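You operate a simulated robot arm through the tools that you are given. There is no shell and no other tool.

You run a simulated two-armed robot. Do the job below in one go: nothing can be reset, and whatever is moved stays where it is left.

## Task
Prop the plain frame's hinged plate open at notch 2.
Fine: lift the plate, loosen the plate stop screw, slide the stop to that notch, tighten the screw, rest the plate on the stop. Where these are worked on the way, their far stop is far enough and under half their travel is too little: hinged plate, plate stop screw.
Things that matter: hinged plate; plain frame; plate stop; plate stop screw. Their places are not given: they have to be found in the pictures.

The check looks at the end state, three seconds after you hand in, the way a careful person would. Anything else that was tipped, shoved, dropped, spilled or broken makes it a failure.

## Robot
Two 7-joint arms with fingered hands on one trunk that stands fixed in place. Base frame: the origin is at the foot of the trunk, x ahead of it, y to its left, z up; the work surface is at about z = 750. Readings come in mm, degrees, newtons and seconds.
The left shoulder is at [76, 125, 1079], the right one opposite. With the tool pointing down near the work surface each hand reaches from about 500 to 880 mm from the base axis, measured 20 degrees to its own side. Payload 3.6 kg a hand.
The tool frame of a hand sits at the grasp point between the pads (the TCP): z along the fingers, y along the line on which they close. The tips reach 34 mm beyond it. The gripper opens to 116 mm. The gripper's body begins 40 mm behind the TCP. The gripper is a hand of 5 fingers: y runs from the thumb to the fingers, the wrist lies at [-16, -160, -164] in the tool frame, and closing takes about 1.5 s.
Orientation is told as [roll, pitch, yaw] about the base's x, y, z axes, in that order, counted from this pose: with the fingers straight down and the wrist toward the robot, the tool's x, y and z point along [0, 1, 0], [1, 0, 0] and [0, 0, -1] of the base frame.

## Interface
- The arms move only by the tool servo_tool. It takes "left_commands", "right_commands" or both (then of equal length, played together; a hand with none holds still); each is a list of rows, each a list of 7 numbers: the shift along the base's x, y, z in units of 300 mm (1.0 is 300 mm), then the turn, a rotation vector about the base's x, y, z in units of 45 degrees (1.0 is 45 degrees), then the opening, from 0 (shut) to 1 (fully open). In form: [[dx, dy, dz, wx, wy, wz, grip], ...]. A call has 1 to 20 rows; each row is the pose to reach, as a shift and turn from the pose commanded when the call began. A call with a number of a shift or a turn outside -1 to 1 is refused whole. A row lasts 0.2 s, in which the tool goes at most 50 mm and 8.6 degrees; a call with a longer step from one row to the next is refused whole, and so is a gripper value outside its range. A pose out of reach is approached as far as the arm can. The call stops where the force on the tool passes 90 N (or 10 N more than at its start, if that is more) or the arm is blocked; 0.2 s more then pass. Each finger travels about 153 mm/s and halts on what it meets, pressing with about 22 N; the grip force reading is that of the motor and also rises with nothing between the fingers. The clock runs only during rows and for 0.2 s after the last one: add rows that repeat a pose to give the fingers time. The reply holds the time, the measured pose of the TCP, the force on the tool along the base axes, the opening and the grip force, in the units named above and with some noise, with the torque about the TCP (base axes, N m) and any sound that the robot's microphone picked up.
- Cameras (640 x 400 px; columns grow to the right, rows downward): "scene" is now at [176.7, 12.9, 1273.4]; the picture's right is [0.14, -0.99, 0.00], its down [-0.38, -0.05, -0.92] and it looks along [0.92, 0.13, -0.38] (base axes); focal length 271 px, centre (320, 200). "left" rides on the left gripper at [-69, -134, -110] in its tool frame; the picture's right is [-0.77, -0.19, 0.61], its down [0.59, -0.58, 0.57] and it looks along [0.25, 0.80, 0.55] (tool axes); focal length 256 px, centre (320, 200). "right" rides on the right gripper at [69, -134, -110] in its tool frame; the picture's right is [-0.77, 0.19, -0.61], its down [-0.59, -0.58, 0.56] and it looks along [-0.25, 0.79, 0.55] (tool axes); focal length 256 px, centre (320, 200).
- grab_frame(camera): a new picture of that camera. It takes no simulated time.
- move_column(by): slides the trunk up (or, below 0, down) by that many mm; the arms and the scene camera ride with it, the base frame stays. It gives what a move gives, with no picture.
- grasp_type(shape, hand): the hand has 5 fingers and takes this shape, open, in about a second: jaw (thumb against the fingers, like two jaws); tri (thumb and two fingers); tip (a fingertip pinch); poke (one finger out to press); point (the index stretched); flat (the hand flat); cup (the hand cupped); fist (a fist). The gripper value then closes the fingers along that shape, each until it touches; the sizes above hold for jaw. It gives what a move gives, with no picture.
- turn_head(pan, tilt): turns the head with the scene camera to pan (to the left, within 86 degrees either way) and tilt (down, from -29 to 69), counted from straight ahead of the robot. It gives what a move gives.
- point_at(camera, pixels): there is no depth. For up to 12 entries [column, row, z] of the newest picture of that camera ("zoom" is the newest enlarged one), the place [x, y] in the base frame at which the ray of that pixel passes the height z, good to about 2 mm. It takes no simulated time.
- enlarge(camera, box): a new picture of the part [left, top, right, bottom] of that camera's present view, enlarged. It takes no simulated time.
- sign_off(): hands the job in; it is judged then, once.

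Open the grippers and draw the arms clear of the work before you hand the job in, unless the task says otherwise.

The tools are called after "Call:" as name(argument=value, ...) on one line, values as JSON. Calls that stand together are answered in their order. servo_tool: Moves the arms, as the interface text tells. Its arguments: {"type":"object","properties":{"left_commands":{"type":"array"},"right_commands":{"type":"array"}},"required":[]} The other tools are called the same way: move_column (by) slides the trunk up or down; grasp_type (shape, hand) gives the hand a shape; turn_head (pan, tilt) turns the head that bears the scene camera; grab_frame (camera) takes a picture; point_at (camera, pixels) gives the place at which the rays of pixels pass given heights; enlarge (camera, box) takes an enlarged picture of a part of a camera's view; sign_off () hands the job in.

At the start:

```text
t: 0.0
left_tcp_pos: [528.6, 281.7, 1171.3]
left_tcp_rot: [0.0, 0.1, 0.0]
left_force: [0.8, 0.0, -0.3]
left_torque: [0.0, 0.0, 0.0]
left_finger_gap: 115.9
left_finger_force: 0.0
left_shape: jaw
right_tcp_pos: [557.7, -217.9, 1148.1]
right_tcp_rot: [-0.1, 0.0, 0.0]
right_force: [0.2, 0.5, -0.2]
right_torque: [-0.02, 0.0, 0.01]
right_finger_gap: 115.8
right_finger_force: 0.2
right_shape: jaw
trunk travel left (down, up): [-275.0, 487.0]
head pan, tilt: [7.8, 22.4]
```

scene: 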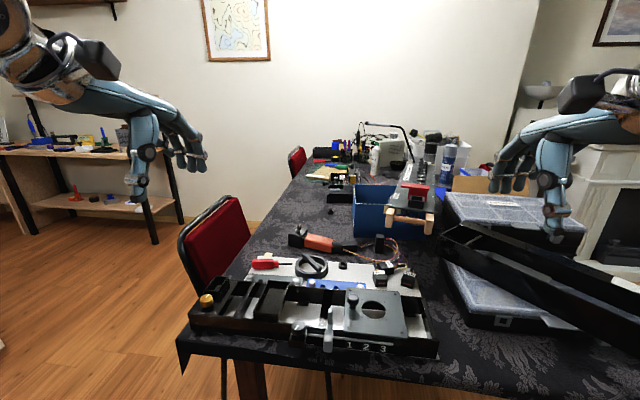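
right: 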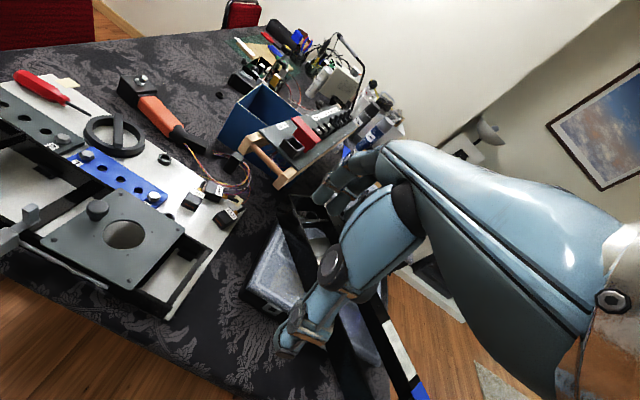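
left: 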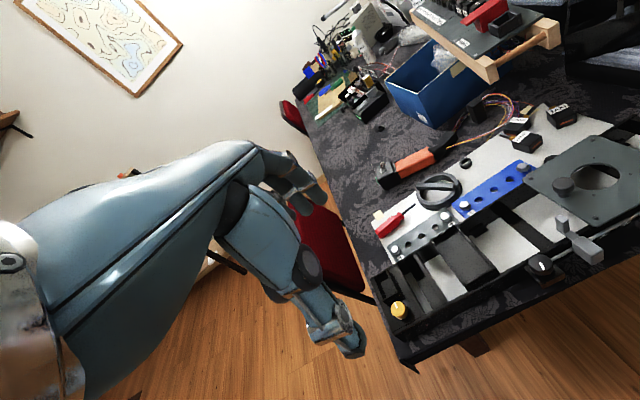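

The scene picture shows a dark frame assembly at about (310,310) with a plate with a knob at (352,300) and digits 1 2 3 at (365,348). I take enlarged pictures of it.

Call:
enlarge(camera="scene", box=[180, 220, 460, 395])

Call:
enlarge(camera="left", box=[360, 100, 640, 350])

Call:
enlarge(camera="right", box=[0, 50, 280, 330])

```text
2.29 times, centred on (320, 308) of scene
```

zoom: 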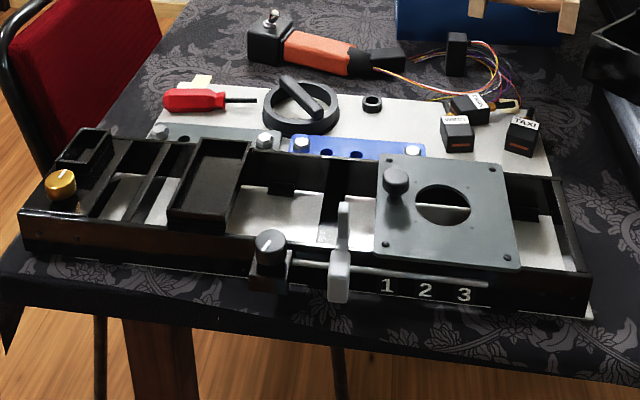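

```text
1.60 times, centred on (500, 225) of left
```

zoom: 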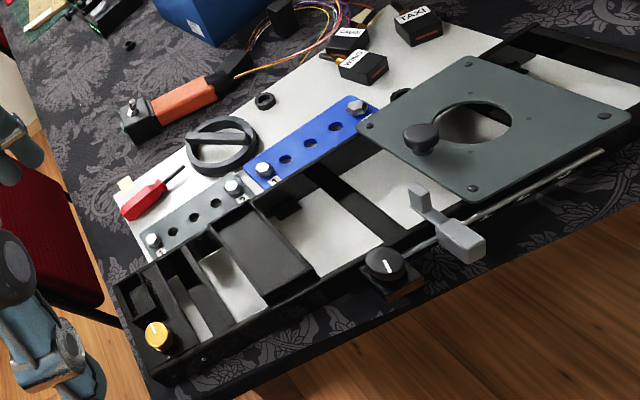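

```text
1.43 times, centred on (140, 190) of right
```

zoom: 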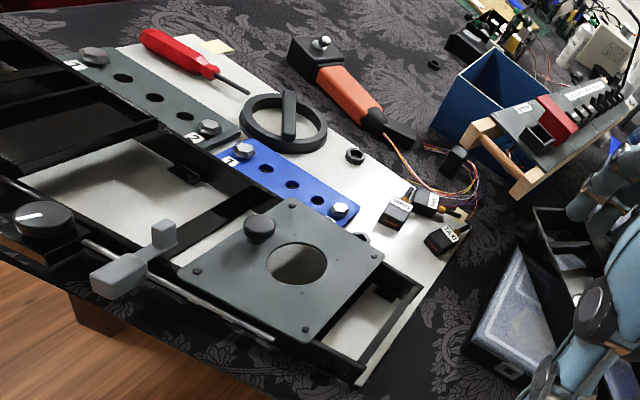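

I turn the head down towards the frame for a better view of the plate, stop and knobs.

Call:
turn_head(pan=5, tilt=45)

Call:
grab_frame(camera="scene")

Call:
enlarge(camera="scene", box=[200, 140, 440, 290])

```text
t: 0.9
left_tcp_pos: [527.4, 281.9, 1173.2]
left_tcp_rot: [0.0, 0.0, 0.0]
left_force: [0.5, -0.6, 0.6]
left_torque: [0.0, -0.01, -0.04]
left_finger_gap: 116.0
left_finger_force: 0.0
left_shape: jaw
right_tcp_pos: [557.4, -217.4, 1149.5]
right_tcp_rot: [0.0, 0.0, -0.1]
right_force: [0.1, 0.3, 0.2]
right_torque: [0.04, 0.02, 0.0]
right_finger_gap: 116.1
right_finger_force: 0.0
right_shape: jaw
trunk travel left (down, up): [-275.0, 487.0]
head pan, tilt: [5.0, 45.0]
```

```text
taken
```

scene: 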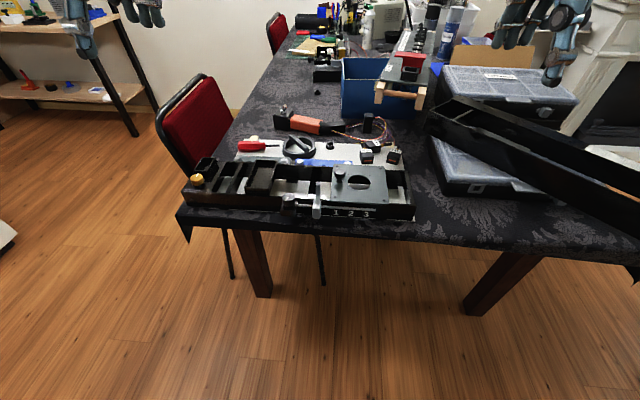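

```text
2.67 times, centred on (320, 215) of scene
```

zoom: 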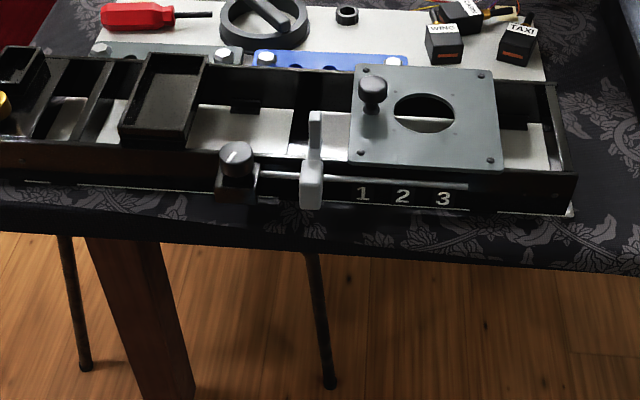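

Estimating positions from the newest zoom: frame front-right bottom corner (573,213), black knob (237,158), stop (312,160–205), plate corners, plate knob (372,88).

Call:
point_at(camera="zoom", pixels=[[573, 213, 750], [577, 175, 800], [237, 155, 830], [312, 190, 800], [357, 67, 820], [490, 72, 820], [502, 168, 820], [349, 162, 820], [372, 85, 850], [363, 193, 780], [402, 196, 780], [443, 199, 780]])

Call:
grab_frame(camera="left")

Call:
grab_frame(camera="right")

```text
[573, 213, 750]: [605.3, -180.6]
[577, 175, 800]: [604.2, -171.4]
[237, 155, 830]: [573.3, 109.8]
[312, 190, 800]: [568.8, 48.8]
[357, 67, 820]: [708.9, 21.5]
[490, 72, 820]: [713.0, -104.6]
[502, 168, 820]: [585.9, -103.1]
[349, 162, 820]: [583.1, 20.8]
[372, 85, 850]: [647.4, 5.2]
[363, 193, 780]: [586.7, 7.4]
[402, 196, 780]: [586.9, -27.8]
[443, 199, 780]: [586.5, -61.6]
```

```text
taken
```

left: 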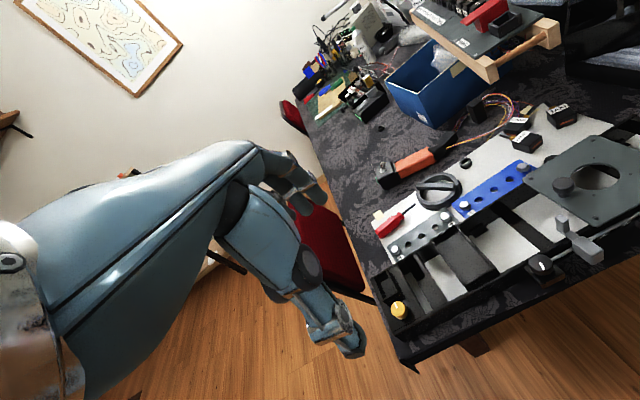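

```text
taken
```

right: 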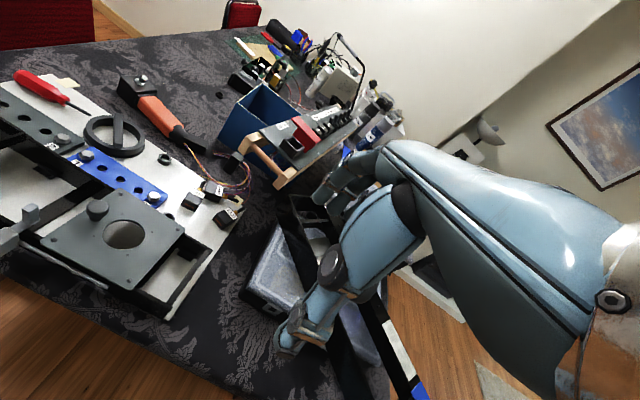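

I triangulate with the right camera: enlarge the plate area and then query features at two heights.

Call:
enlarge(camera="right", box=[0, 140, 240, 340])

```text
2.00 times, centred on (120, 240) of right
```

zoom: 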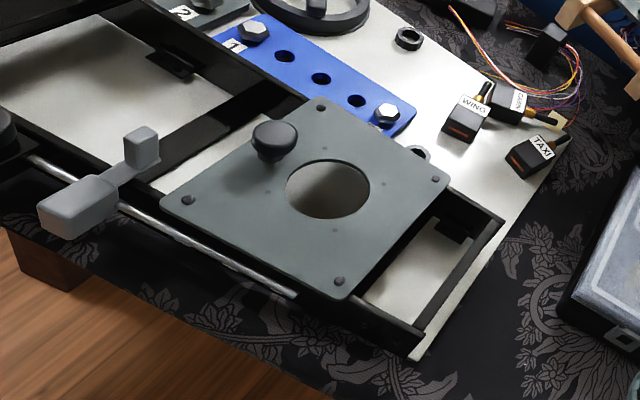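

I query plate features in this right-camera zoom: plate knob top (275,132), corner rivets (320,107), (187,200), (340,281), (437,180), stop upright tip (140,135), stop block (70,195), rail end.

Call:
point_at(camera="zoom", pixels=[[275, 132, 800], [275, 132, 880], [320, 107, 780], [320, 107, 840], [187, 200, 780], [187, 200, 840], [340, 281, 780], [340, 281, 840], [437, 180, 780], [437, 180, 840], [140, 133, 800], [140, 133, 880]])

Call:
enlarge(camera="left", box=[440, 100, 640, 300])

```text
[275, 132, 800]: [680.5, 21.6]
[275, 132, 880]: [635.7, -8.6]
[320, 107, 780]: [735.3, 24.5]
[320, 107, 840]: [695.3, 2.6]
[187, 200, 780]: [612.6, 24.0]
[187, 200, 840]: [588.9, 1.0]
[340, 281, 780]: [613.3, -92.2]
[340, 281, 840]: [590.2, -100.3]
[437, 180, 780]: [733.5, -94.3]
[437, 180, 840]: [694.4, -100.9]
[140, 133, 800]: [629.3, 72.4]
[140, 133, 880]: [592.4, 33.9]
```

```text
2.00 times, centred on (540, 200) of left
```

zoom: 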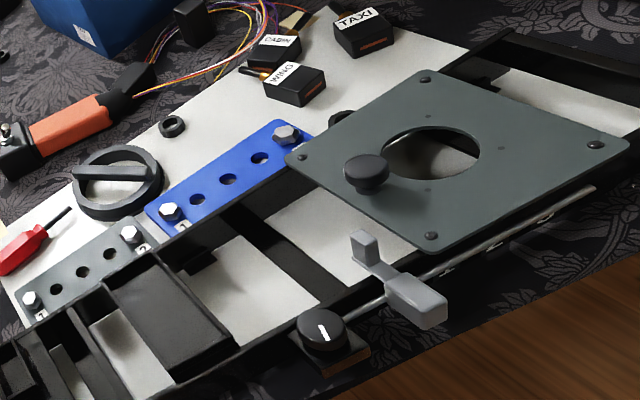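

Now the same features in the left-camera zoom: plate knob top (367,160), rivets (303,157), (431,235), (596,145), (425,79), stop upright tip (362,238), black knob top (322,325).

Call:
point_at(camera="zoom", pixels=[[367, 160, 800], [367, 160, 880], [303, 157, 780], [303, 157, 840], [431, 235, 780], [431, 235, 840], [596, 145, 780], [596, 145, 840], [425, 79, 780], [425, 79, 840], [362, 236, 800], [362, 236, 880]])

Call:
point_at(camera="zoom", pixels=[[322, 325, 780], [322, 325, 840], [415, 290, 780], [415, 290, 840], [445, 272, 780], [490, 244, 780], [547, 217, 780], [595, 187, 800]])

```text
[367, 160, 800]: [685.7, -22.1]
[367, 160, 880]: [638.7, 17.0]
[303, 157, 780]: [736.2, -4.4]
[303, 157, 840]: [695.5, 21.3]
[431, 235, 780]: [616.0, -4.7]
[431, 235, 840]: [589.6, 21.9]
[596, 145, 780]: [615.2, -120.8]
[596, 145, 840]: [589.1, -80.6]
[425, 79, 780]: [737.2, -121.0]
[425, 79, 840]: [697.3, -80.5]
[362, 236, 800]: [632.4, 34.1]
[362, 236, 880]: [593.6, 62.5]
```

```text
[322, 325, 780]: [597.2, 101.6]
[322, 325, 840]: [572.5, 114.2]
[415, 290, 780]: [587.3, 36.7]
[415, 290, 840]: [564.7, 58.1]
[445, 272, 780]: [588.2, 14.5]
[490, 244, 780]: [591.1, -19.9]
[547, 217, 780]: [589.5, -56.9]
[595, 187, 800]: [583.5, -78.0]
```

The plate top is at about z=815 (x 588–723, y 22 to −110), its knob top at about (654,3,850), the stop's upright tip at about (609,50,846). I move the left hand nearer (still well above everything) so its camera sees the stop and the screw better.

Call:
servo_tool(left_commands=[[0.04, -0.04, -0.1, 0, 0, 0, 1], [0.09, -0.08, -0.22, 0, 0, 0, 1], [0.13, -0.12, -0.34, 0, 0, 0, 1], [0.18, -0.16, -0.46, 0, 0, 0, 1], [0.22, -0.2, -0.58, 0, 0, 0, 1], [0.267, -0.243, -0.7, 0, 0, 0, 1], [0.267, -0.243, -0.7, 0, 0, 0, 1]])

Call:
grab_frame(camera="left")

```text
t: 2.5
left_tcp_pos: [611.1, 206.8, 963.5]
left_tcp_rot: [-0.1, 0.0, 0.0]
left_force: [0.8, -0.1, 0.5]
left_torque: [0.03, -0.02, 0.02]
left_finger_gap: 116.0
left_finger_force: 0.1
left_shape: jaw
right_tcp_pos: [557.1, -218.1, 1147.9]
right_tcp_rot: [0.0, 0.0, 0.0]
right_force: [0.7, 0.5, 0.1]
right_torque: [0.0, 0.02, 0.0]
right_finger_gap: 115.9
right_finger_force: 0.2
right_shape: jaw
trunk travel left (down, up): [-275.0, 487.0]
head pan, tilt: [5.0, 45.0]
```

```text
taken
```

left: 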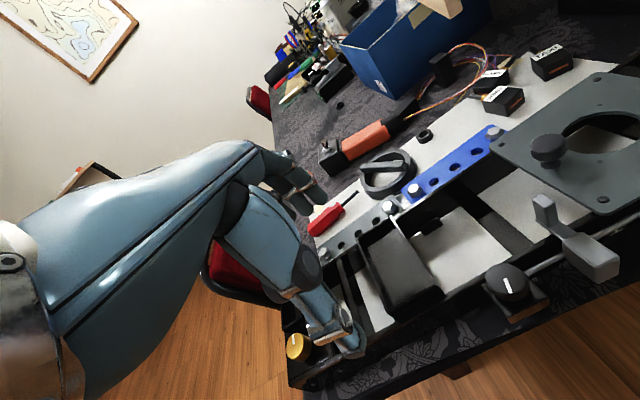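

I enlarge the part with the black knob (510,285), the stop (570,240) and the plate.

Call:
enlarge(camera="left", box=[440, 160, 640, 330])

Call:
enlarge(camera="scene", box=[270, 150, 420, 240])

```text
2.35 times, centred on (540, 245) of left
```

zoom: 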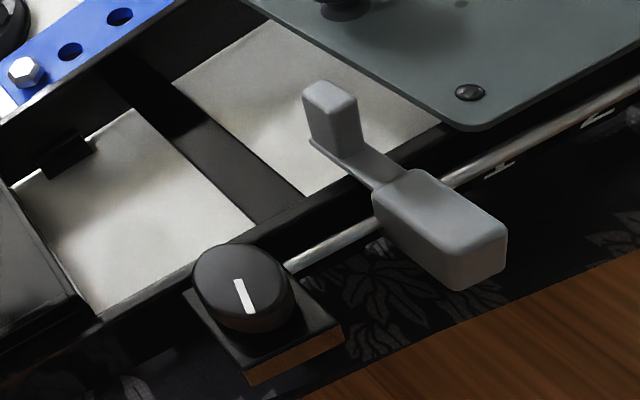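

```text
4.27 times, centred on (345, 195) of scene
```

zoom: 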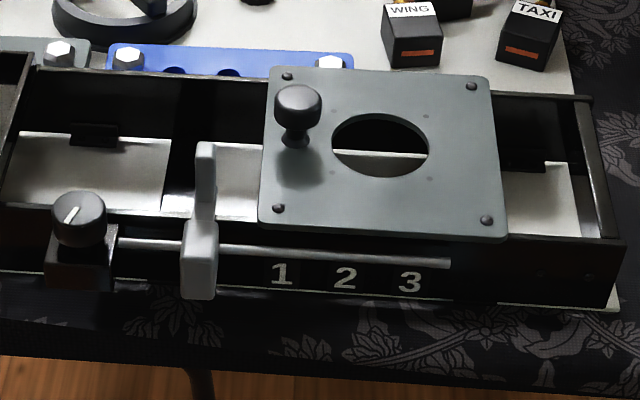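

I query this scene zoom: knob top centre (82,212), block top of stop (203,225), front bottom of stop (197,297), stop upright tip (205,147), rod (240,249), digits 1 (283,275), 2 (345,279), 3 (411,283).

Call:
point_at(camera="zoom", pixels=[[82, 212, 800], [82, 212, 850], [203, 225, 800], [203, 225, 850], [197, 297, 770], [197, 297, 800], [205, 147, 830], [205, 147, 850], [283, 275, 780], [345, 279, 780], [411, 283, 780], [240, 249, 800]])

Call:
enlarge(camera="left", box=[440, 160, 640, 330])

```text
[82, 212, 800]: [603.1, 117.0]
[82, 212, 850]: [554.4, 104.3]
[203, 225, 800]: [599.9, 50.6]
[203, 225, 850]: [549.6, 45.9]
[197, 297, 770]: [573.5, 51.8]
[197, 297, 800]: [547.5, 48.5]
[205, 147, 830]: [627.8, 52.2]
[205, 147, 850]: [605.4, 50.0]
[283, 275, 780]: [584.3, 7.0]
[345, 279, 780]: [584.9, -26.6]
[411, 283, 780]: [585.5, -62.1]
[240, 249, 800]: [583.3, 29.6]
```

```text
2.35 times, centred on (540, 245) of left
```

zoom: 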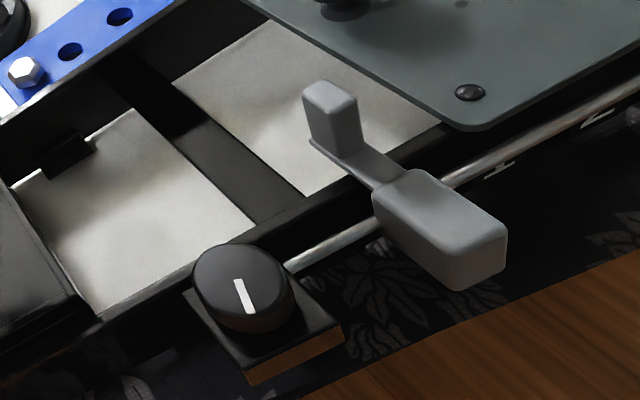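

Same features in the left zoom: knob top centre (241,285), knob pointer ends (238,280)/(251,312), stop block top centre (440,213), its lower front edge (460,288), upright tip (330,92), rod (335,243).

Call:
point_at(camera="zoom", pixels=[[243, 283, 800], [243, 283, 850], [440, 210, 800], [440, 210, 850], [400, 178, 800], [400, 178, 850], [490, 235, 800], [490, 235, 850], [330, 92, 830], [330, 92, 850], [335, 243, 790], [335, 243, 820]])

Call:
point_at(camera="zoom", pixels=[[237, 279, 830], [250, 312, 830], [193, 275, 825], [293, 285, 825], [240, 243, 830], [250, 330, 820], [262, 383, 780], [342, 330, 800], [480, 130, 812], [500, 170, 780], [605, 118, 780]])

```text
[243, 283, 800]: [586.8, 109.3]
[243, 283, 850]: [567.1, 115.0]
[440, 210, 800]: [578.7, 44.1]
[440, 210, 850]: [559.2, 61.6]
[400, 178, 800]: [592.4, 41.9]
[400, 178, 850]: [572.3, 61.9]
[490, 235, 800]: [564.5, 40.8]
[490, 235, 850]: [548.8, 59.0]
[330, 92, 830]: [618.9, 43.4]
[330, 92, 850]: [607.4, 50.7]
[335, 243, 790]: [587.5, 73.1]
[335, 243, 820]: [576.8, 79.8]
```

```text
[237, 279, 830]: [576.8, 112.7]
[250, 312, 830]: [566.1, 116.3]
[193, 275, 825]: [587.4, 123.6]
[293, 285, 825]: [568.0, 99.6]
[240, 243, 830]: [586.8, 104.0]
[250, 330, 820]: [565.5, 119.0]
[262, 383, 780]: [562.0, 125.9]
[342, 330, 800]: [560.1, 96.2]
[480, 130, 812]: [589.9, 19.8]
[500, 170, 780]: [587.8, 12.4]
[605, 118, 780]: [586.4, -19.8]
```

The black knob is at about (576,111) with top at z≈828, the stop block at about (576,49,~800), and digit 2 at y≈−27. The plate's knob is on its left edge, so the hinge is on the right (y≈−110). I bring the right hand to hover above the plate knob.

Call:
servo_tool(right_commands=[[0.04, 0.09, -0.04, 0, 0, 0, 0.8], [0.08, 0.18, -0.1, 0, 0, 0, 0.7], [0.12, 0.27, -0.18, 0, 0, 0, 0.6], [0.16, 0.36, -0.26, 0, 0, 0, 0.6], [0.2, 0.45, -0.34, 0, 0, 0, 0.6], [0.24, 0.54, -0.44, 0, 0, 0, 0.6], [0.28, 0.63, -0.54, 0, 0, 0, 0.6], [0.3, 0.7, -0.62, 0, 0, 0, 0.6], [0.323, 0.737, -0.7, 0, 0, 0, 0.6], [0.323, 0.737, -0.7, 0, 0, 0, 0.6]])

Call:
grab_frame(camera="right")

Call:
grab_frame(camera="left")

Call:
grab_frame(camera="scene")

```text
t: 4.7
left_tcp_pos: [610.5, 208.5, 964.9]
left_tcp_rot: [0.0, 0.1, 0.1]
left_force: [0.1, 0.0, 0.2]
left_torque: [0.04, -0.01, 0.02]
left_finger_gap: 115.8
left_finger_force: 0.1
left_shape: jaw
right_tcp_pos: [654.6, 4.2, 936.8]
right_tcp_rot: [0.0, 0.0, 0.0]
right_force: [0.5, -0.2, 0.5]
right_torque: [-0.02, 0.03, 0.02]
right_finger_gap: 70.3
right_finger_force: 0.0
right_shape: jaw
trunk travel left (down, up): [-275.0, 487.0]
head pan, tilt: [5.0, 45.0]
```

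```text
taken
```

right: 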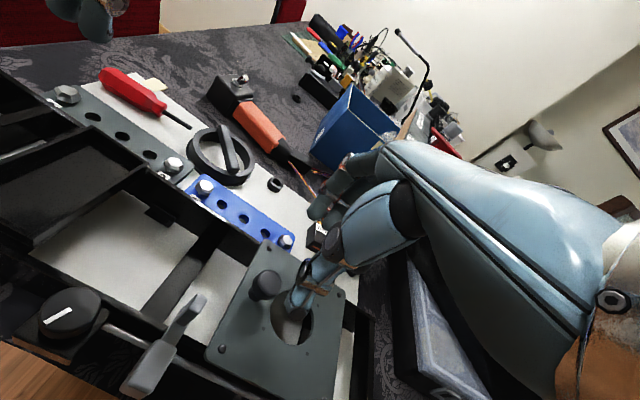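

```text
taken
```

left: 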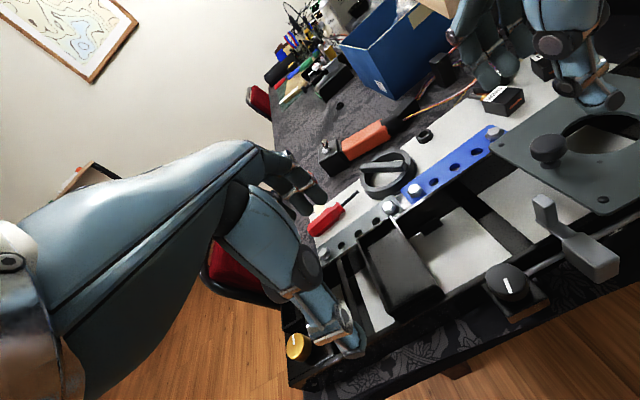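

```text
taken
```

scene: 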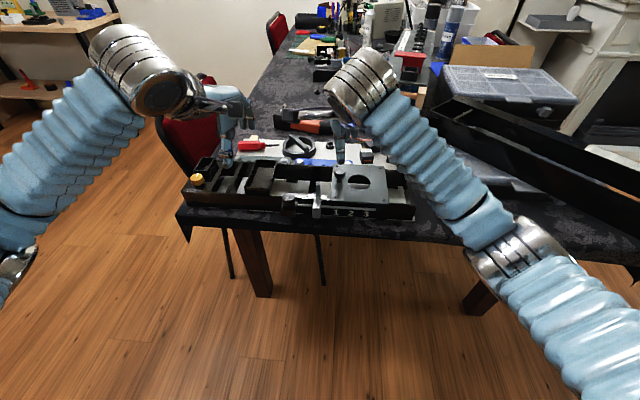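

The right hand hovers at (654,4,937) directly over the plate knob. I descend to TCP z≈856 and look before closing.

Call:
servo_tool(right_commands=[[0, 0, -0.07, 0, 0, 0, 0.6], [0, 0, -0.14, 0, 0, 0, 0.6], [0, 0, -0.2, 0, 0, 0, 0.6], [0, -0.003, -0.24, 0, 0, 0, 0.6], [0, -0.005, -0.268, 0, 0, 0, 0.6], [0, -0.005, -0.268, 0, 0, 0, 0.6]])

Call:
grab_frame(camera="right")

Call:
enlarge(camera="left", box=[480, 60, 640, 260])

Call:
enlarge(camera="scene", box=[270, 130, 420, 230])

```text
t: 6.1
left_tcp_pos: [611.1, 208.9, 962.5]
left_tcp_rot: [0.0, 0.0, -0.1]
left_force: [0.1, -0.4, -0.2]
left_torque: [-0.01, 0.02, -0.03]
left_finger_gap: 116.1
left_finger_force: 0.1
left_shape: jaw
right_tcp_pos: [654.5, 1.0, 859.6]
right_tcp_rot: [-0.1, 0.0, -0.1]
right_force: [0.3, 0.9, -0.5]
right_torque: [-0.01, -0.03, -0.01]
right_finger_gap: 69.7
right_finger_force: 0.2
right_shape: jaw
trunk travel left (down, up): [-275.0, 487.0]
head pan, tilt: [5.0, 45.0]
```

```text
taken
```

right: 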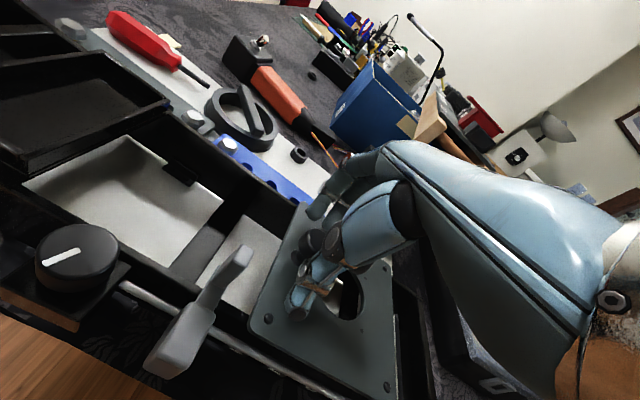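

```text
2.00 times, centred on (560, 160) of left
```

zoom: 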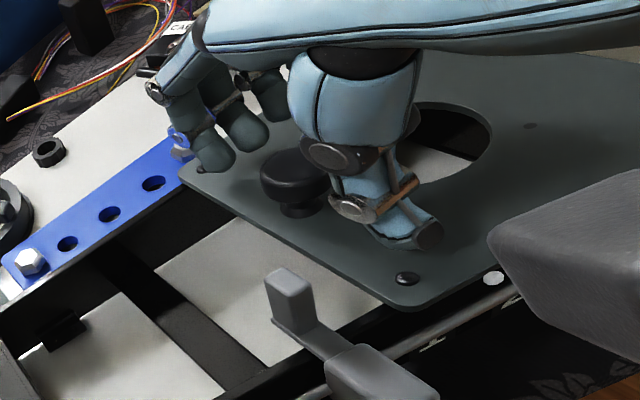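

```text
4.00 times, centred on (345, 180) of scene
```

zoom: 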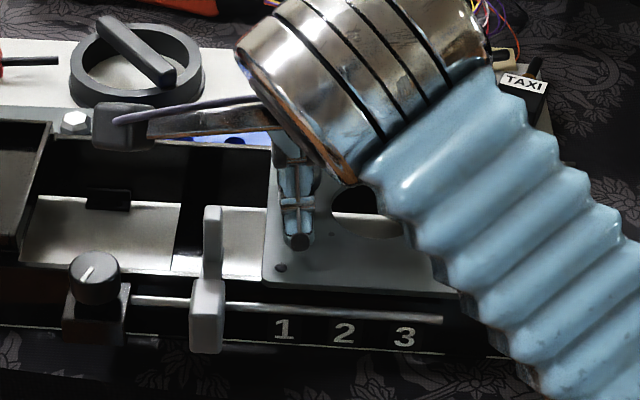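

Fingers and thumb straddle the plate knob (knob at (295,185) in the left zoom, between finger tip (215,150) and thumb (400,225)). I lower 4 mm more and close.

Call:
servo_tool(right_commands=[[0, 0.004, -0.014, 0, 0, 0, 0.6], [0, 0.004, -0.014, 0, 0, 0, 0.3], [0, 0.004, -0.014, 0, 0, 0, 0], [0, 0.004, -0.014, 0, 0, 0, 0], [0, 0.004, -0.014, 0, 0, 0, 0], [0, 0.004, -0.014, 0, 0, 0, 0], [0, 0.004, -0.014, 0, 0, 0, 0], [0, 0.004, -0.014, 0, 0, 0, 0]])

Call:
enlarge(camera="left", box=[480, 60, 640, 260])

Call:
grab_frame(camera="right")

```text
t: 7.9
left_tcp_pos: [610.1, 208.5, 964.3]
left_tcp_rot: [0.0, 0.0, -0.1]
left_force: [-0.4, 0.2, -0.7]
left_torque: [-0.02, 0.04, -0.02]
left_finger_gap: 116.2
left_finger_force: 0.0
left_shape: jaw
right_tcp_pos: [654.2, 4.0, 854.5]
right_tcp_rot: [0.0, 0.1, -0.1]
right_force: [-5.2, 0.1, -0.2]
right_torque: [-0.01, -0.09, -0.01]
right_finger_gap: 20.9
right_finger_force: 21.7
right_shape: jaw
trunk travel left (down, up): [-275.0, 487.0]
head pan, tilt: [5.0, 45.0]
```

```text
2.00 times, centred on (560, 160) of left
```

zoom: 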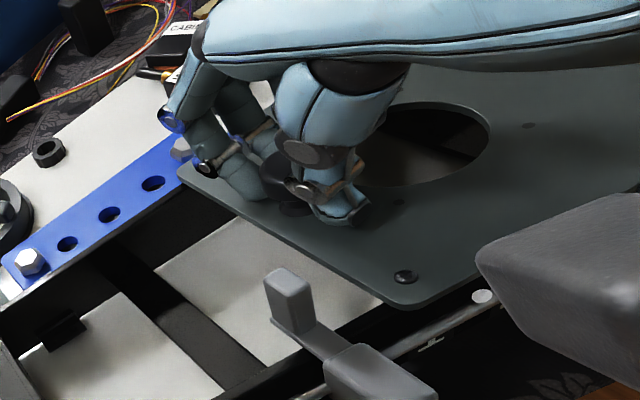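

```text
taken
```

right: 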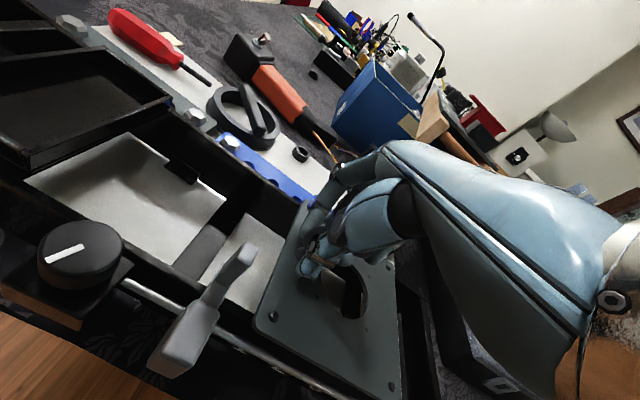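

Grip holds on the 21 mm plate knob. I lift along an arc about the presumed right-edge hinge (y≈−108, z≈812), first only 12 degrees, watching the forces.

Call:
servo_tool(right_commands=[[0, -0.0075, 0.0193, 0.0667, 0, 0, 0], [0, -0.0169, 0.0383, 0.1333, 0, 0, 0], [0, -0.0265, 0.0569, 0.2, 0, 0, 0], [0, -0.0376, 0.0745, 0.2667, 0, 0, 0], [0, -0.0376, 0.0745, 0.2667, 0, 0, 0]])

Call:
enlarge(camera="left", box=[480, 60, 640, 260])

Call:
enlarge(camera="scene", box=[270, 130, 420, 230])

```text
t: 9.1
left_tcp_pos: [610.4, 206.8, 964.9]
left_tcp_rot: [-0.1, 0.1, 0.0]
left_force: [0.1, -0.6, -0.2]
left_torque: [0.02, 0.02, 0.02]
left_finger_gap: 116.2
left_finger_force: 0.1
left_shape: jaw
right_tcp_pos: [654.6, -9.3, 877.3]
right_tcp_rot: [12.0, 0.0, 0.0]
right_force: [-2.4, -1.2, -0.1]
right_torque: [-0.07, -0.1, -0.03]
right_finger_gap: 20.9
right_finger_force: 21.8
right_shape: jaw
trunk travel left (down, up): [-275.0, 487.0]
head pan, tilt: [5.0, 45.0]
```

```text
2.00 times, centred on (560, 160) of left
```

zoom: 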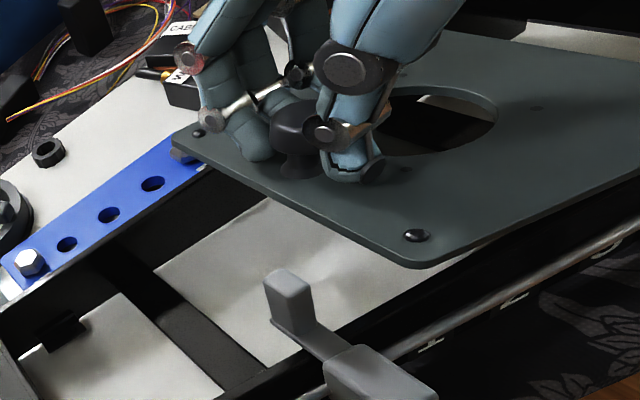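

```text
4.00 times, centred on (345, 180) of scene
```

zoom: 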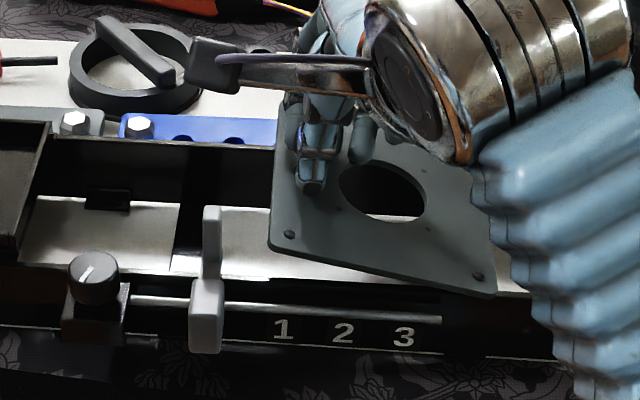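

The plate rises with its hinge on the right edge, forces tiny. I continue the arc to about 54 degrees.

Call:
servo_tool(right_commands=[[0, -0.0244, 0.0339, 0.1333, 0, 0, 0], [0, -0.0523, 0.0651, 0.2667, 0, 0, 0], [0, -0.0832, 0.0932, 0.4, 0, 0, 0], [0, -0.117, 0.1178, 0.5333, 0, 0, 0], [0, -0.1531, 0.1389, 0.6667, 0, 0, 0], [0, -0.1912, 0.156, 0.8, 0, 0, 0], [0, -0.2309, 0.1691, 0.9333, 0, 0, 0], [0, -0.2309, 0.1691, 0.9333, 0, 0, 0]])

Call:
grab_frame(camera="left")

Call:
grab_frame(camera="scene")

```text
t: 10.9
left_tcp_pos: [612.3, 206.9, 962.6]
left_tcp_rot: [-0.1, 0.1, -0.1]
left_force: [0.3, -0.6, 0.1]
left_torque: [0.02, 0.0, -0.01]
left_finger_gap: 116.0
left_finger_force: 0.0
left_shape: jaw
right_tcp_pos: [654.0, -77.2, 926.7]
right_tcp_rot: [54.0, 0.1, 0.0]
right_force: [0.8, -2.8, -1.2]
right_torque: [-0.18, -0.04, -0.13]
right_finger_gap: 20.6
right_finger_force: 22.1
right_shape: jaw
trunk travel left (down, up): [-275.0, 487.0]
head pan, tilt: [5.0, 45.0]
```

```text
taken
```

left: 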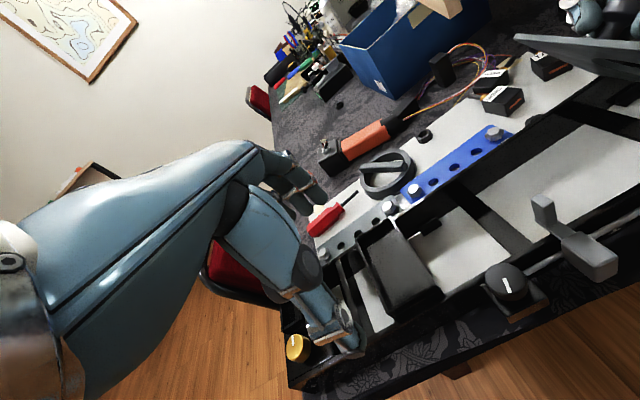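

```text
taken
```

scene: 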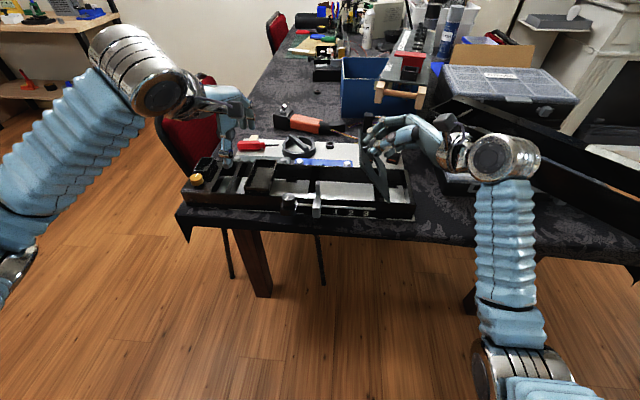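

Plate is up about 54° with low forces. I go on in small steps to about 66°.

Call:
servo_tool(right_commands=[[0, -0.0204, 0.0052, 0.0667, 0, 0, 0], [0, -0.0409, 0.0089, 0.1333, 0, 0, 0], [0, -0.0617, 0.0118, 0.2, 0, 0, 0], [0, -0.0824, 0.0134, 0.2667, 0, 0, 0], [0, -0.0824, 0.0134, 0.2667, 0, 0, 0]])

Call:
enlarge(camera="scene", box=[270, 90, 480, 230])

```text
t: 12.1
left_tcp_pos: [612.4, 208.4, 963.0]
left_tcp_rot: [0.0, 0.1, 0.1]
left_force: [0.9, -1.2, 0.3]
left_torque: [-0.02, -0.02, -0.04]
left_finger_gap: 115.7
left_finger_force: 0.1
left_shape: jaw
right_tcp_pos: [655.0, -101.8, 931.4]
right_tcp_rot: [66.0, 0.2, 0.0]
right_force: [-0.3, -0.5, -0.6]
right_torque: [-0.19, 0.08, -0.08]
right_finger_gap: 20.8
right_finger_force: 21.6
right_shape: jaw
trunk travel left (down, up): [-275.0, 487.0]
head pan, tilt: [5.0, 45.0]
```

```text
2.86 times, centred on (375, 160) of scene
```

zoom: 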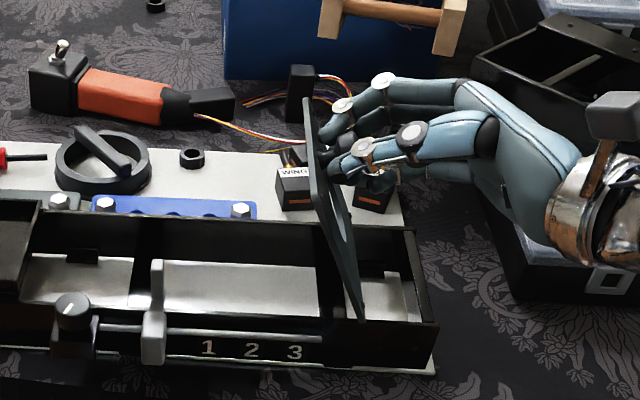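

Still free at 66°. I continue gently to about 78°, checking for the far stop.

Call:
servo_tool(right_commands=[[0, -0.0209, 0.0006, 0.0667, 0, 0, 0], [0, -0.0418, 0.0001, 0.1333, 0, 0, 0], [0, -0.0626, -0.0014, 0.2, 0, 0, 0], [0, -0.0833, -0.0041, 0.2667, 0, 0, 0], [0, -0.0833, -0.0041, 0.2667, 0, 0, 0]])

Call:
enlarge(camera="scene", box=[270, 90, 480, 230])

Call:
grab_frame(camera="right")

```text
t: 13.3
left_tcp_pos: [610.1, 207.5, 962.4]
left_tcp_rot: [0.0, 0.1, 0.0]
left_force: [-1.0, 0.4, 0.4]
left_torque: [0.0, 0.02, 0.0]
left_finger_gap: 115.9
left_finger_force: 0.0
left_shape: jaw
right_tcp_pos: [654.4, -127.2, 928.6]
right_tcp_rot: [78.1, 0.1, 0.0]
right_force: [0.0, 1.2, 0.0]
right_torque: [-0.16, 0.03, -0.06]
right_finger_gap: 20.9
right_finger_force: 21.5
right_shape: jaw
trunk travel left (down, up): [-275.0, 487.0]
head pan, tilt: [5.0, 45.0]
```

```text
2.86 times, centred on (375, 160) of scene
```

zoom: 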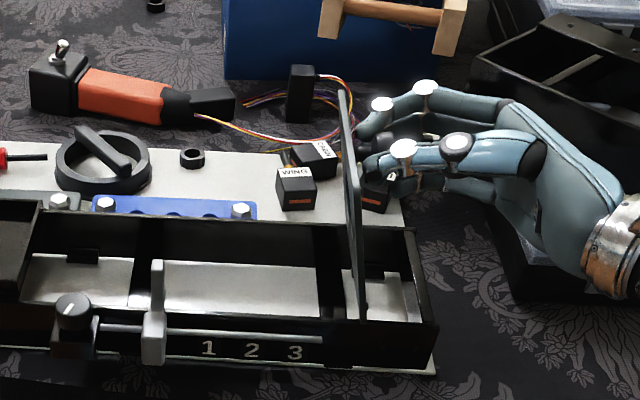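

```text
taken
```

right: 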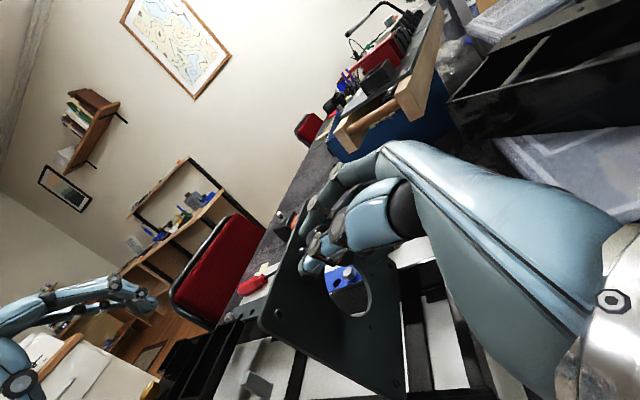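

Still free and nearly upright at 78°, which is ample; the right hand holds it there. Now I bring the left hand, yawed −45°, to hover over the black screw knob at (576,111).

Call:
servo_tool(left_commands=[[-0.02, -0.05, 0.0, 0, 0, -0.17, 0.9], [-0.04, -0.1, 0.0, 0, 0, -0.34, 0.8], [-0.06, -0.16, -0.02, 0, 0, -0.51, 0.7], [-0.08, -0.22, -0.07, 0, 0, -0.68, 0.6], [-0.1, -0.28, -0.12, 0, 0, -0.85, 0.6], [-0.117, -0.32, -0.16, 0, 0, -1.0, 0.6], [-0.117, -0.32, -0.16, 0, 0, -1.0, 0.6]])

Call:
grab_frame(camera="left")

Call:
enlarge(camera="scene", box=[230, 130, 400, 240])

```text
t: 14.9
left_tcp_pos: [571.9, 112.2, 911.9]
left_tcp_rot: [-0.1, 0.1, -45.1]
left_force: [0.6, -0.1, -0.1]
left_torque: [0.02, -0.02, 0.01]
left_finger_gap: 70.0
left_finger_force: 0.0
left_shape: jaw
right_tcp_pos: [654.4, -126.8, 928.2]
right_tcp_rot: [78.0, 0.1, 0.0]
right_force: [0.2, 0.7, -0.2]
right_torque: [-0.14, 0.05, -0.06]
right_finger_gap: 20.8
right_finger_force: 21.6
right_shape: jaw
trunk travel left (down, up): [-275.0, 487.0]
head pan, tilt: [5.0, 45.0]
```

```text
taken
```

left: 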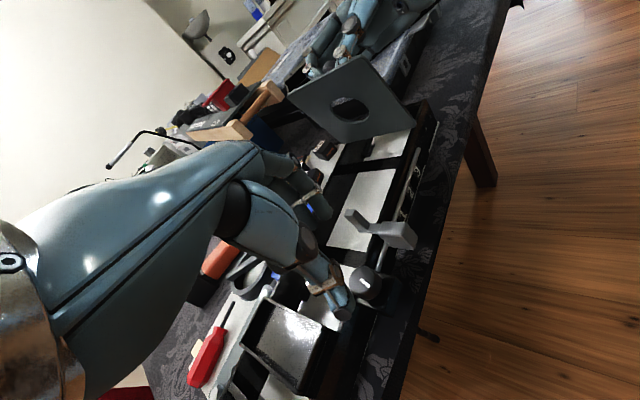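

```text
3.64 times, centred on (315, 185) of scene
```

zoom: 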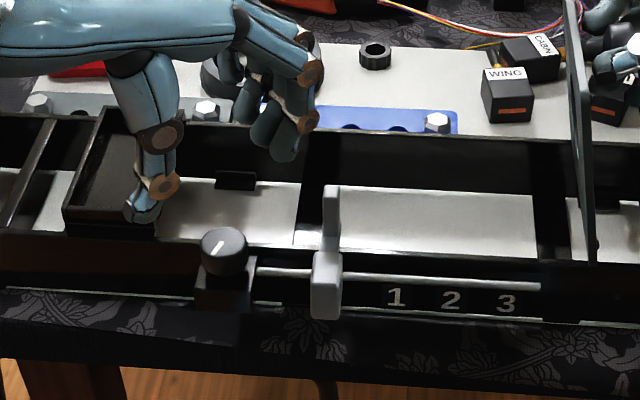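

I enlarge the left camera's knob/stop region for a more exact knob position.

Call:
enlarge(camera="left", box=[320, 180, 450, 320])

```text
2.86 times, centred on (385, 250) of left
```

zoom: 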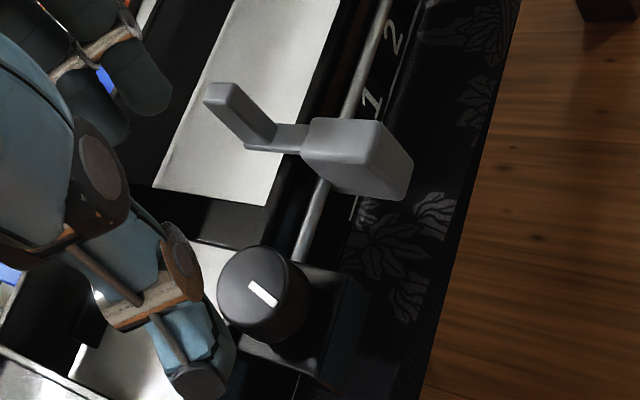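

I query knob top centre (252,284) and edges, screw block top corners (368,270),(318,380), and stop block corners in this view.

Call:
point_at(camera="zoom", pixels=[[252, 284, 820], [252, 284, 835], [217, 285, 828], [290, 270, 828], [240, 247, 828], [368, 270, 800], [368, 270, 815], [318, 375, 800], [312, 120, 810], [380, 121, 810], [413, 160, 810], [220, 92, 846]])

Call:
enlarge(camera="scene", box=[275, 170, 355, 230])

```text
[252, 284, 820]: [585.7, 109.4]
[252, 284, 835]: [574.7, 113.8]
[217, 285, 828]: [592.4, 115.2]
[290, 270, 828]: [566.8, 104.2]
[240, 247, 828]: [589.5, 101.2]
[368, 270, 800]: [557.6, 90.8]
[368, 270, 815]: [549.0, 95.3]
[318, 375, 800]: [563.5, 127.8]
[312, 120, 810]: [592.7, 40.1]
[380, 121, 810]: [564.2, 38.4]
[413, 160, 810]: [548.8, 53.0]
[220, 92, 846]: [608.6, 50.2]
```

```text
6.67 times, centred on (315, 200) of scene
```

zoom: 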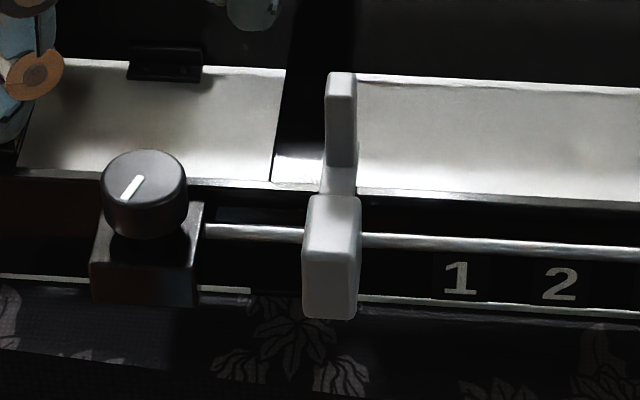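

Querying the sharper scene zoom: knob top centre (145,180), knob left/right (102,190),(188,190), screw block corners (205,203),(198,265),(92,262), stop block top/back (335,196), front top edge (330,255), front bottom (330,317), sides (303,290),(358,290), rail edge (440,200).

Call:
point_at(camera="zoom", pixels=[[145, 180, 820], [145, 180, 835], [102, 190, 825], [188, 190, 825], [205, 203, 800], [198, 268, 790], [92, 262, 790], [335, 196, 810], [330, 257, 810], [330, 317, 780], [303, 290, 795], [358, 290, 795]])

Call:
point_at(camera="zoom", pixels=[[440, 201, 800], [440, 210, 800], [280, 183, 805], [460, 278, 774], [560, 284, 774], [250, 232, 799], [60, 178, 800], [340, 72, 846]])

```text
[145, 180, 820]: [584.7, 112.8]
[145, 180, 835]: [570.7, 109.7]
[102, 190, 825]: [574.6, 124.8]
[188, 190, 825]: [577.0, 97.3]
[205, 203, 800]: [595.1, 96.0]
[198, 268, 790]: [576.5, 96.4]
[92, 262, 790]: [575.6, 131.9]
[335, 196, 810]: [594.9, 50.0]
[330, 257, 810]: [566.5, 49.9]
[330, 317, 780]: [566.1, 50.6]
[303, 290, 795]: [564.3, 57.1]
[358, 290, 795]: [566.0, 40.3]
```

```text
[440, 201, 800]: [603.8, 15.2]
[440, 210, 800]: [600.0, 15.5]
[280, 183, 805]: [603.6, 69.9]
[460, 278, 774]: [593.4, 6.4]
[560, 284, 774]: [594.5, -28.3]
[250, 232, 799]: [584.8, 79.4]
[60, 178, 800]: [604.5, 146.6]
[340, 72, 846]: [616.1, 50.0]
```

Knob: centre ≈(577,111.5), radius 14, z 814–828. I descend the left hand around it to TCP z≈852, then look.

Call:
servo_tool(left_commands=[[0.017, -0.003, -0.06, 0, 0, 0, 0.6], [0.017, -0.003, -0.12, 0, 0, 0, 0.6], [0.017, -0.003, -0.17, 0, 0, 0, 0.6], [0.017, -0.003, -0.2, 0, 0, 0, 0.6], [0.017, -0.003, -0.2, 0, 0, 0, 0.6]])

Call:
enlarge(camera="scene", box=[255, 150, 365, 230])

Call:
enlarge(camera="left", box=[260, 140, 460, 320])

```text
t: 16.1
left_tcp_pos: [578.9, 111.4, 853.1]
left_tcp_rot: [0.0, 0.1, -45.0]
left_force: [0.4, 0.0, -0.2]
left_torque: [-0.02, 0.01, -0.01]
left_finger_gap: 70.3
left_finger_force: 0.1
left_shape: jaw
right_tcp_pos: [653.9, -126.5, 930.2]
right_tcp_rot: [77.9, 0.1, 0.1]
right_force: [-0.4, -0.1, 0.0]
right_torque: [-0.11, 0.04, -0.07]
right_finger_gap: 20.6
right_finger_force: 22.0
right_shape: jaw
trunk travel left (down, up): [-275.0, 487.0]
head pan, tilt: [5.0, 45.0]
```

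```text
5.00 times, centred on (310, 190) of scene
```

zoom: 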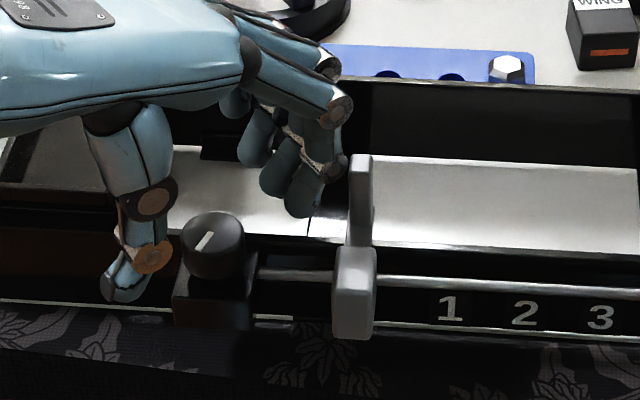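

```text
2.22 times, centred on (360, 230) of left
```

zoom: 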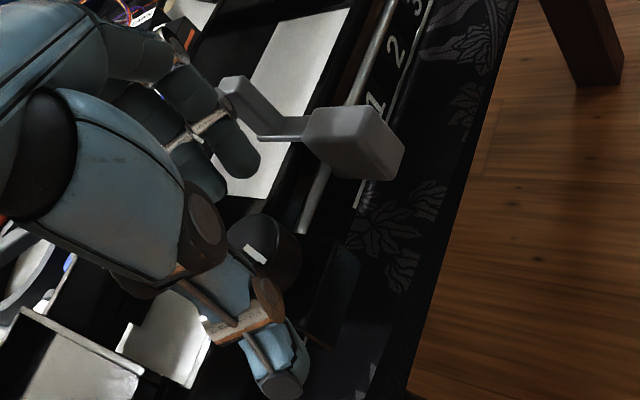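

Thumb (130,275) and index (300,195) are on both sides of the knob (212,245). I lower to TCP z≈845 and close on the knob.

Call:
servo_tool(left_commands=[[-0.003, 0, -0.015, 0, 0, 0, 0.6], [-0.003, 0, -0.027, 0, 0, 0, 0.6], [-0.003, 0, -0.027, 0, 0, 0, 0.3], [-0.003, 0, -0.027, 0, 0, 0, 0], [-0.003, 0, -0.027, 0, 0, 0, 0], [-0.003, 0, -0.027, 0, 0, 0, 0], [-0.003, 0, -0.027, 0, 0, 0, 0], [-0.003, 0, -0.027, 0, 0, 0, 0]])

Call:
enlarge(camera="scene", box=[255, 150, 365, 230])

Call:
enlarge(camera="left", box=[260, 140, 460, 320])

```text
t: 17.9
left_tcp_pos: [578.2, 111.2, 845.5]
left_tcp_rot: [-0.1, 0.2, -44.9]
left_force: [-2.6, 0.5, -0.1]
left_torque: [-0.01, 0.07, -0.01]
left_finger_gap: 21.3
left_finger_force: 21.3
left_shape: jaw
right_tcp_pos: [654.6, -126.1, 930.0]
right_tcp_rot: [77.9, 0.1, 0.1]
right_force: [-0.1, -0.4, -0.2]
right_torque: [-0.12, 0.03, -0.08]
right_finger_gap: 20.3
right_finger_force: 22.1
right_shape: jaw
trunk travel left (down, up): [-275.0, 487.0]
head pan, tilt: [5.0, 45.0]
```

```text
5.00 times, centred on (310, 190) of scene
```

zoom: 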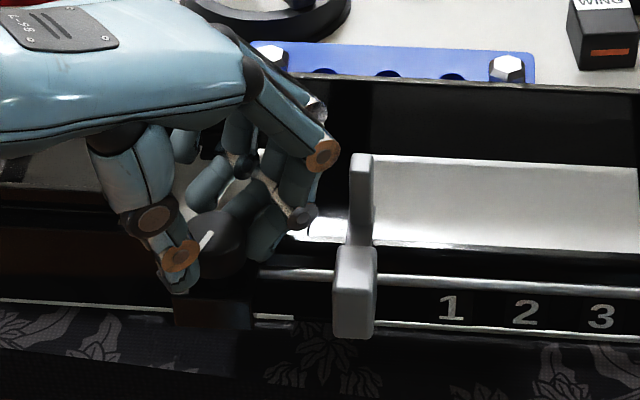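

```text
2.22 times, centred on (360, 230) of left
```

zoom: 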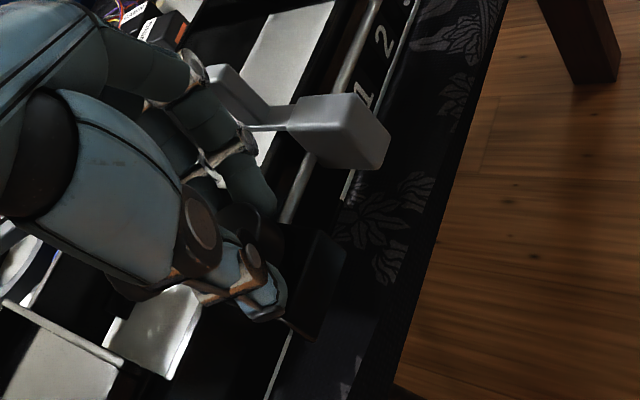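

The knob is held (gap 21, 21 N). I turn it counter-clockwise (loosen) by about 42° and check the torque and pointer.

Call:
servo_tool(left_commands=[[0, 0, 0, 0, 0, 0.13, 0], [0, 0, 0, 0, 0, 0.27, 0], [0, 0, 0, 0, 0, 0.4, 0], [0, 0, 0, 0, 0, 0.53, 0], [0, 0, 0, 0, 0, 0.67, 0], [0, 0, 0, 0, 0, 0.8, 0], [0, 0, 0, 0, 0, 0.93, 0], [0, 0, 0, 0, 0, 0.93, 0]])

Call:
enlarge(camera="scene", box=[255, 150, 365, 230])

Call:
grab_frame(camera="left")

```text
t: 19.7
left_tcp_pos: [576.8, 112.0, 845.5]
left_tcp_rot: [0.0, 0.0, -3.1]
left_force: [1.9, -5.4, -0.1]
left_torque: [-0.12, -0.1, 0.01]
left_finger_gap: 21.3
left_finger_force: 22.7
left_shape: jaw
right_tcp_pos: [654.8, -125.8, 929.4]
right_tcp_rot: [78.0, 0.1, 0.1]
right_force: [-3.0, -0.9, 0.2]
right_torque: [-0.06, 0.05, -0.01]
right_finger_gap: 20.4
right_finger_force: 21.9
right_shape: jaw
trunk travel left (down, up): [-275.0, 487.0]
head pan, tilt: [5.0, 45.0]
```

```text
5.00 times, centred on (310, 190) of scene
```

zoom: 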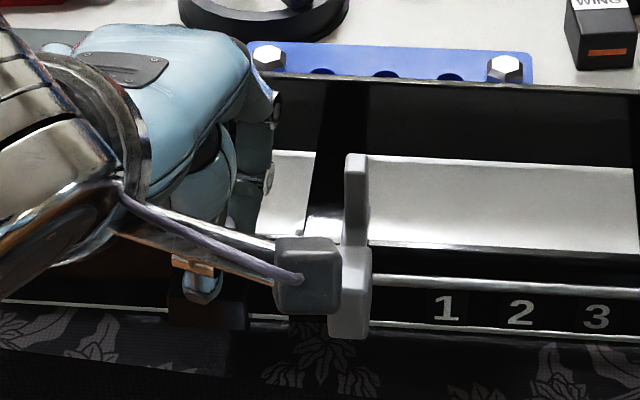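

```text
taken
```

left: 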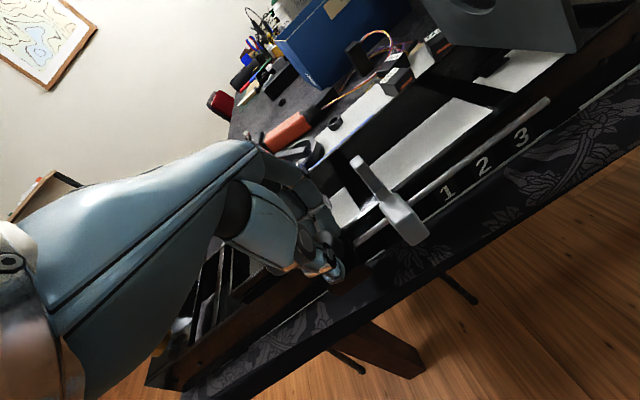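

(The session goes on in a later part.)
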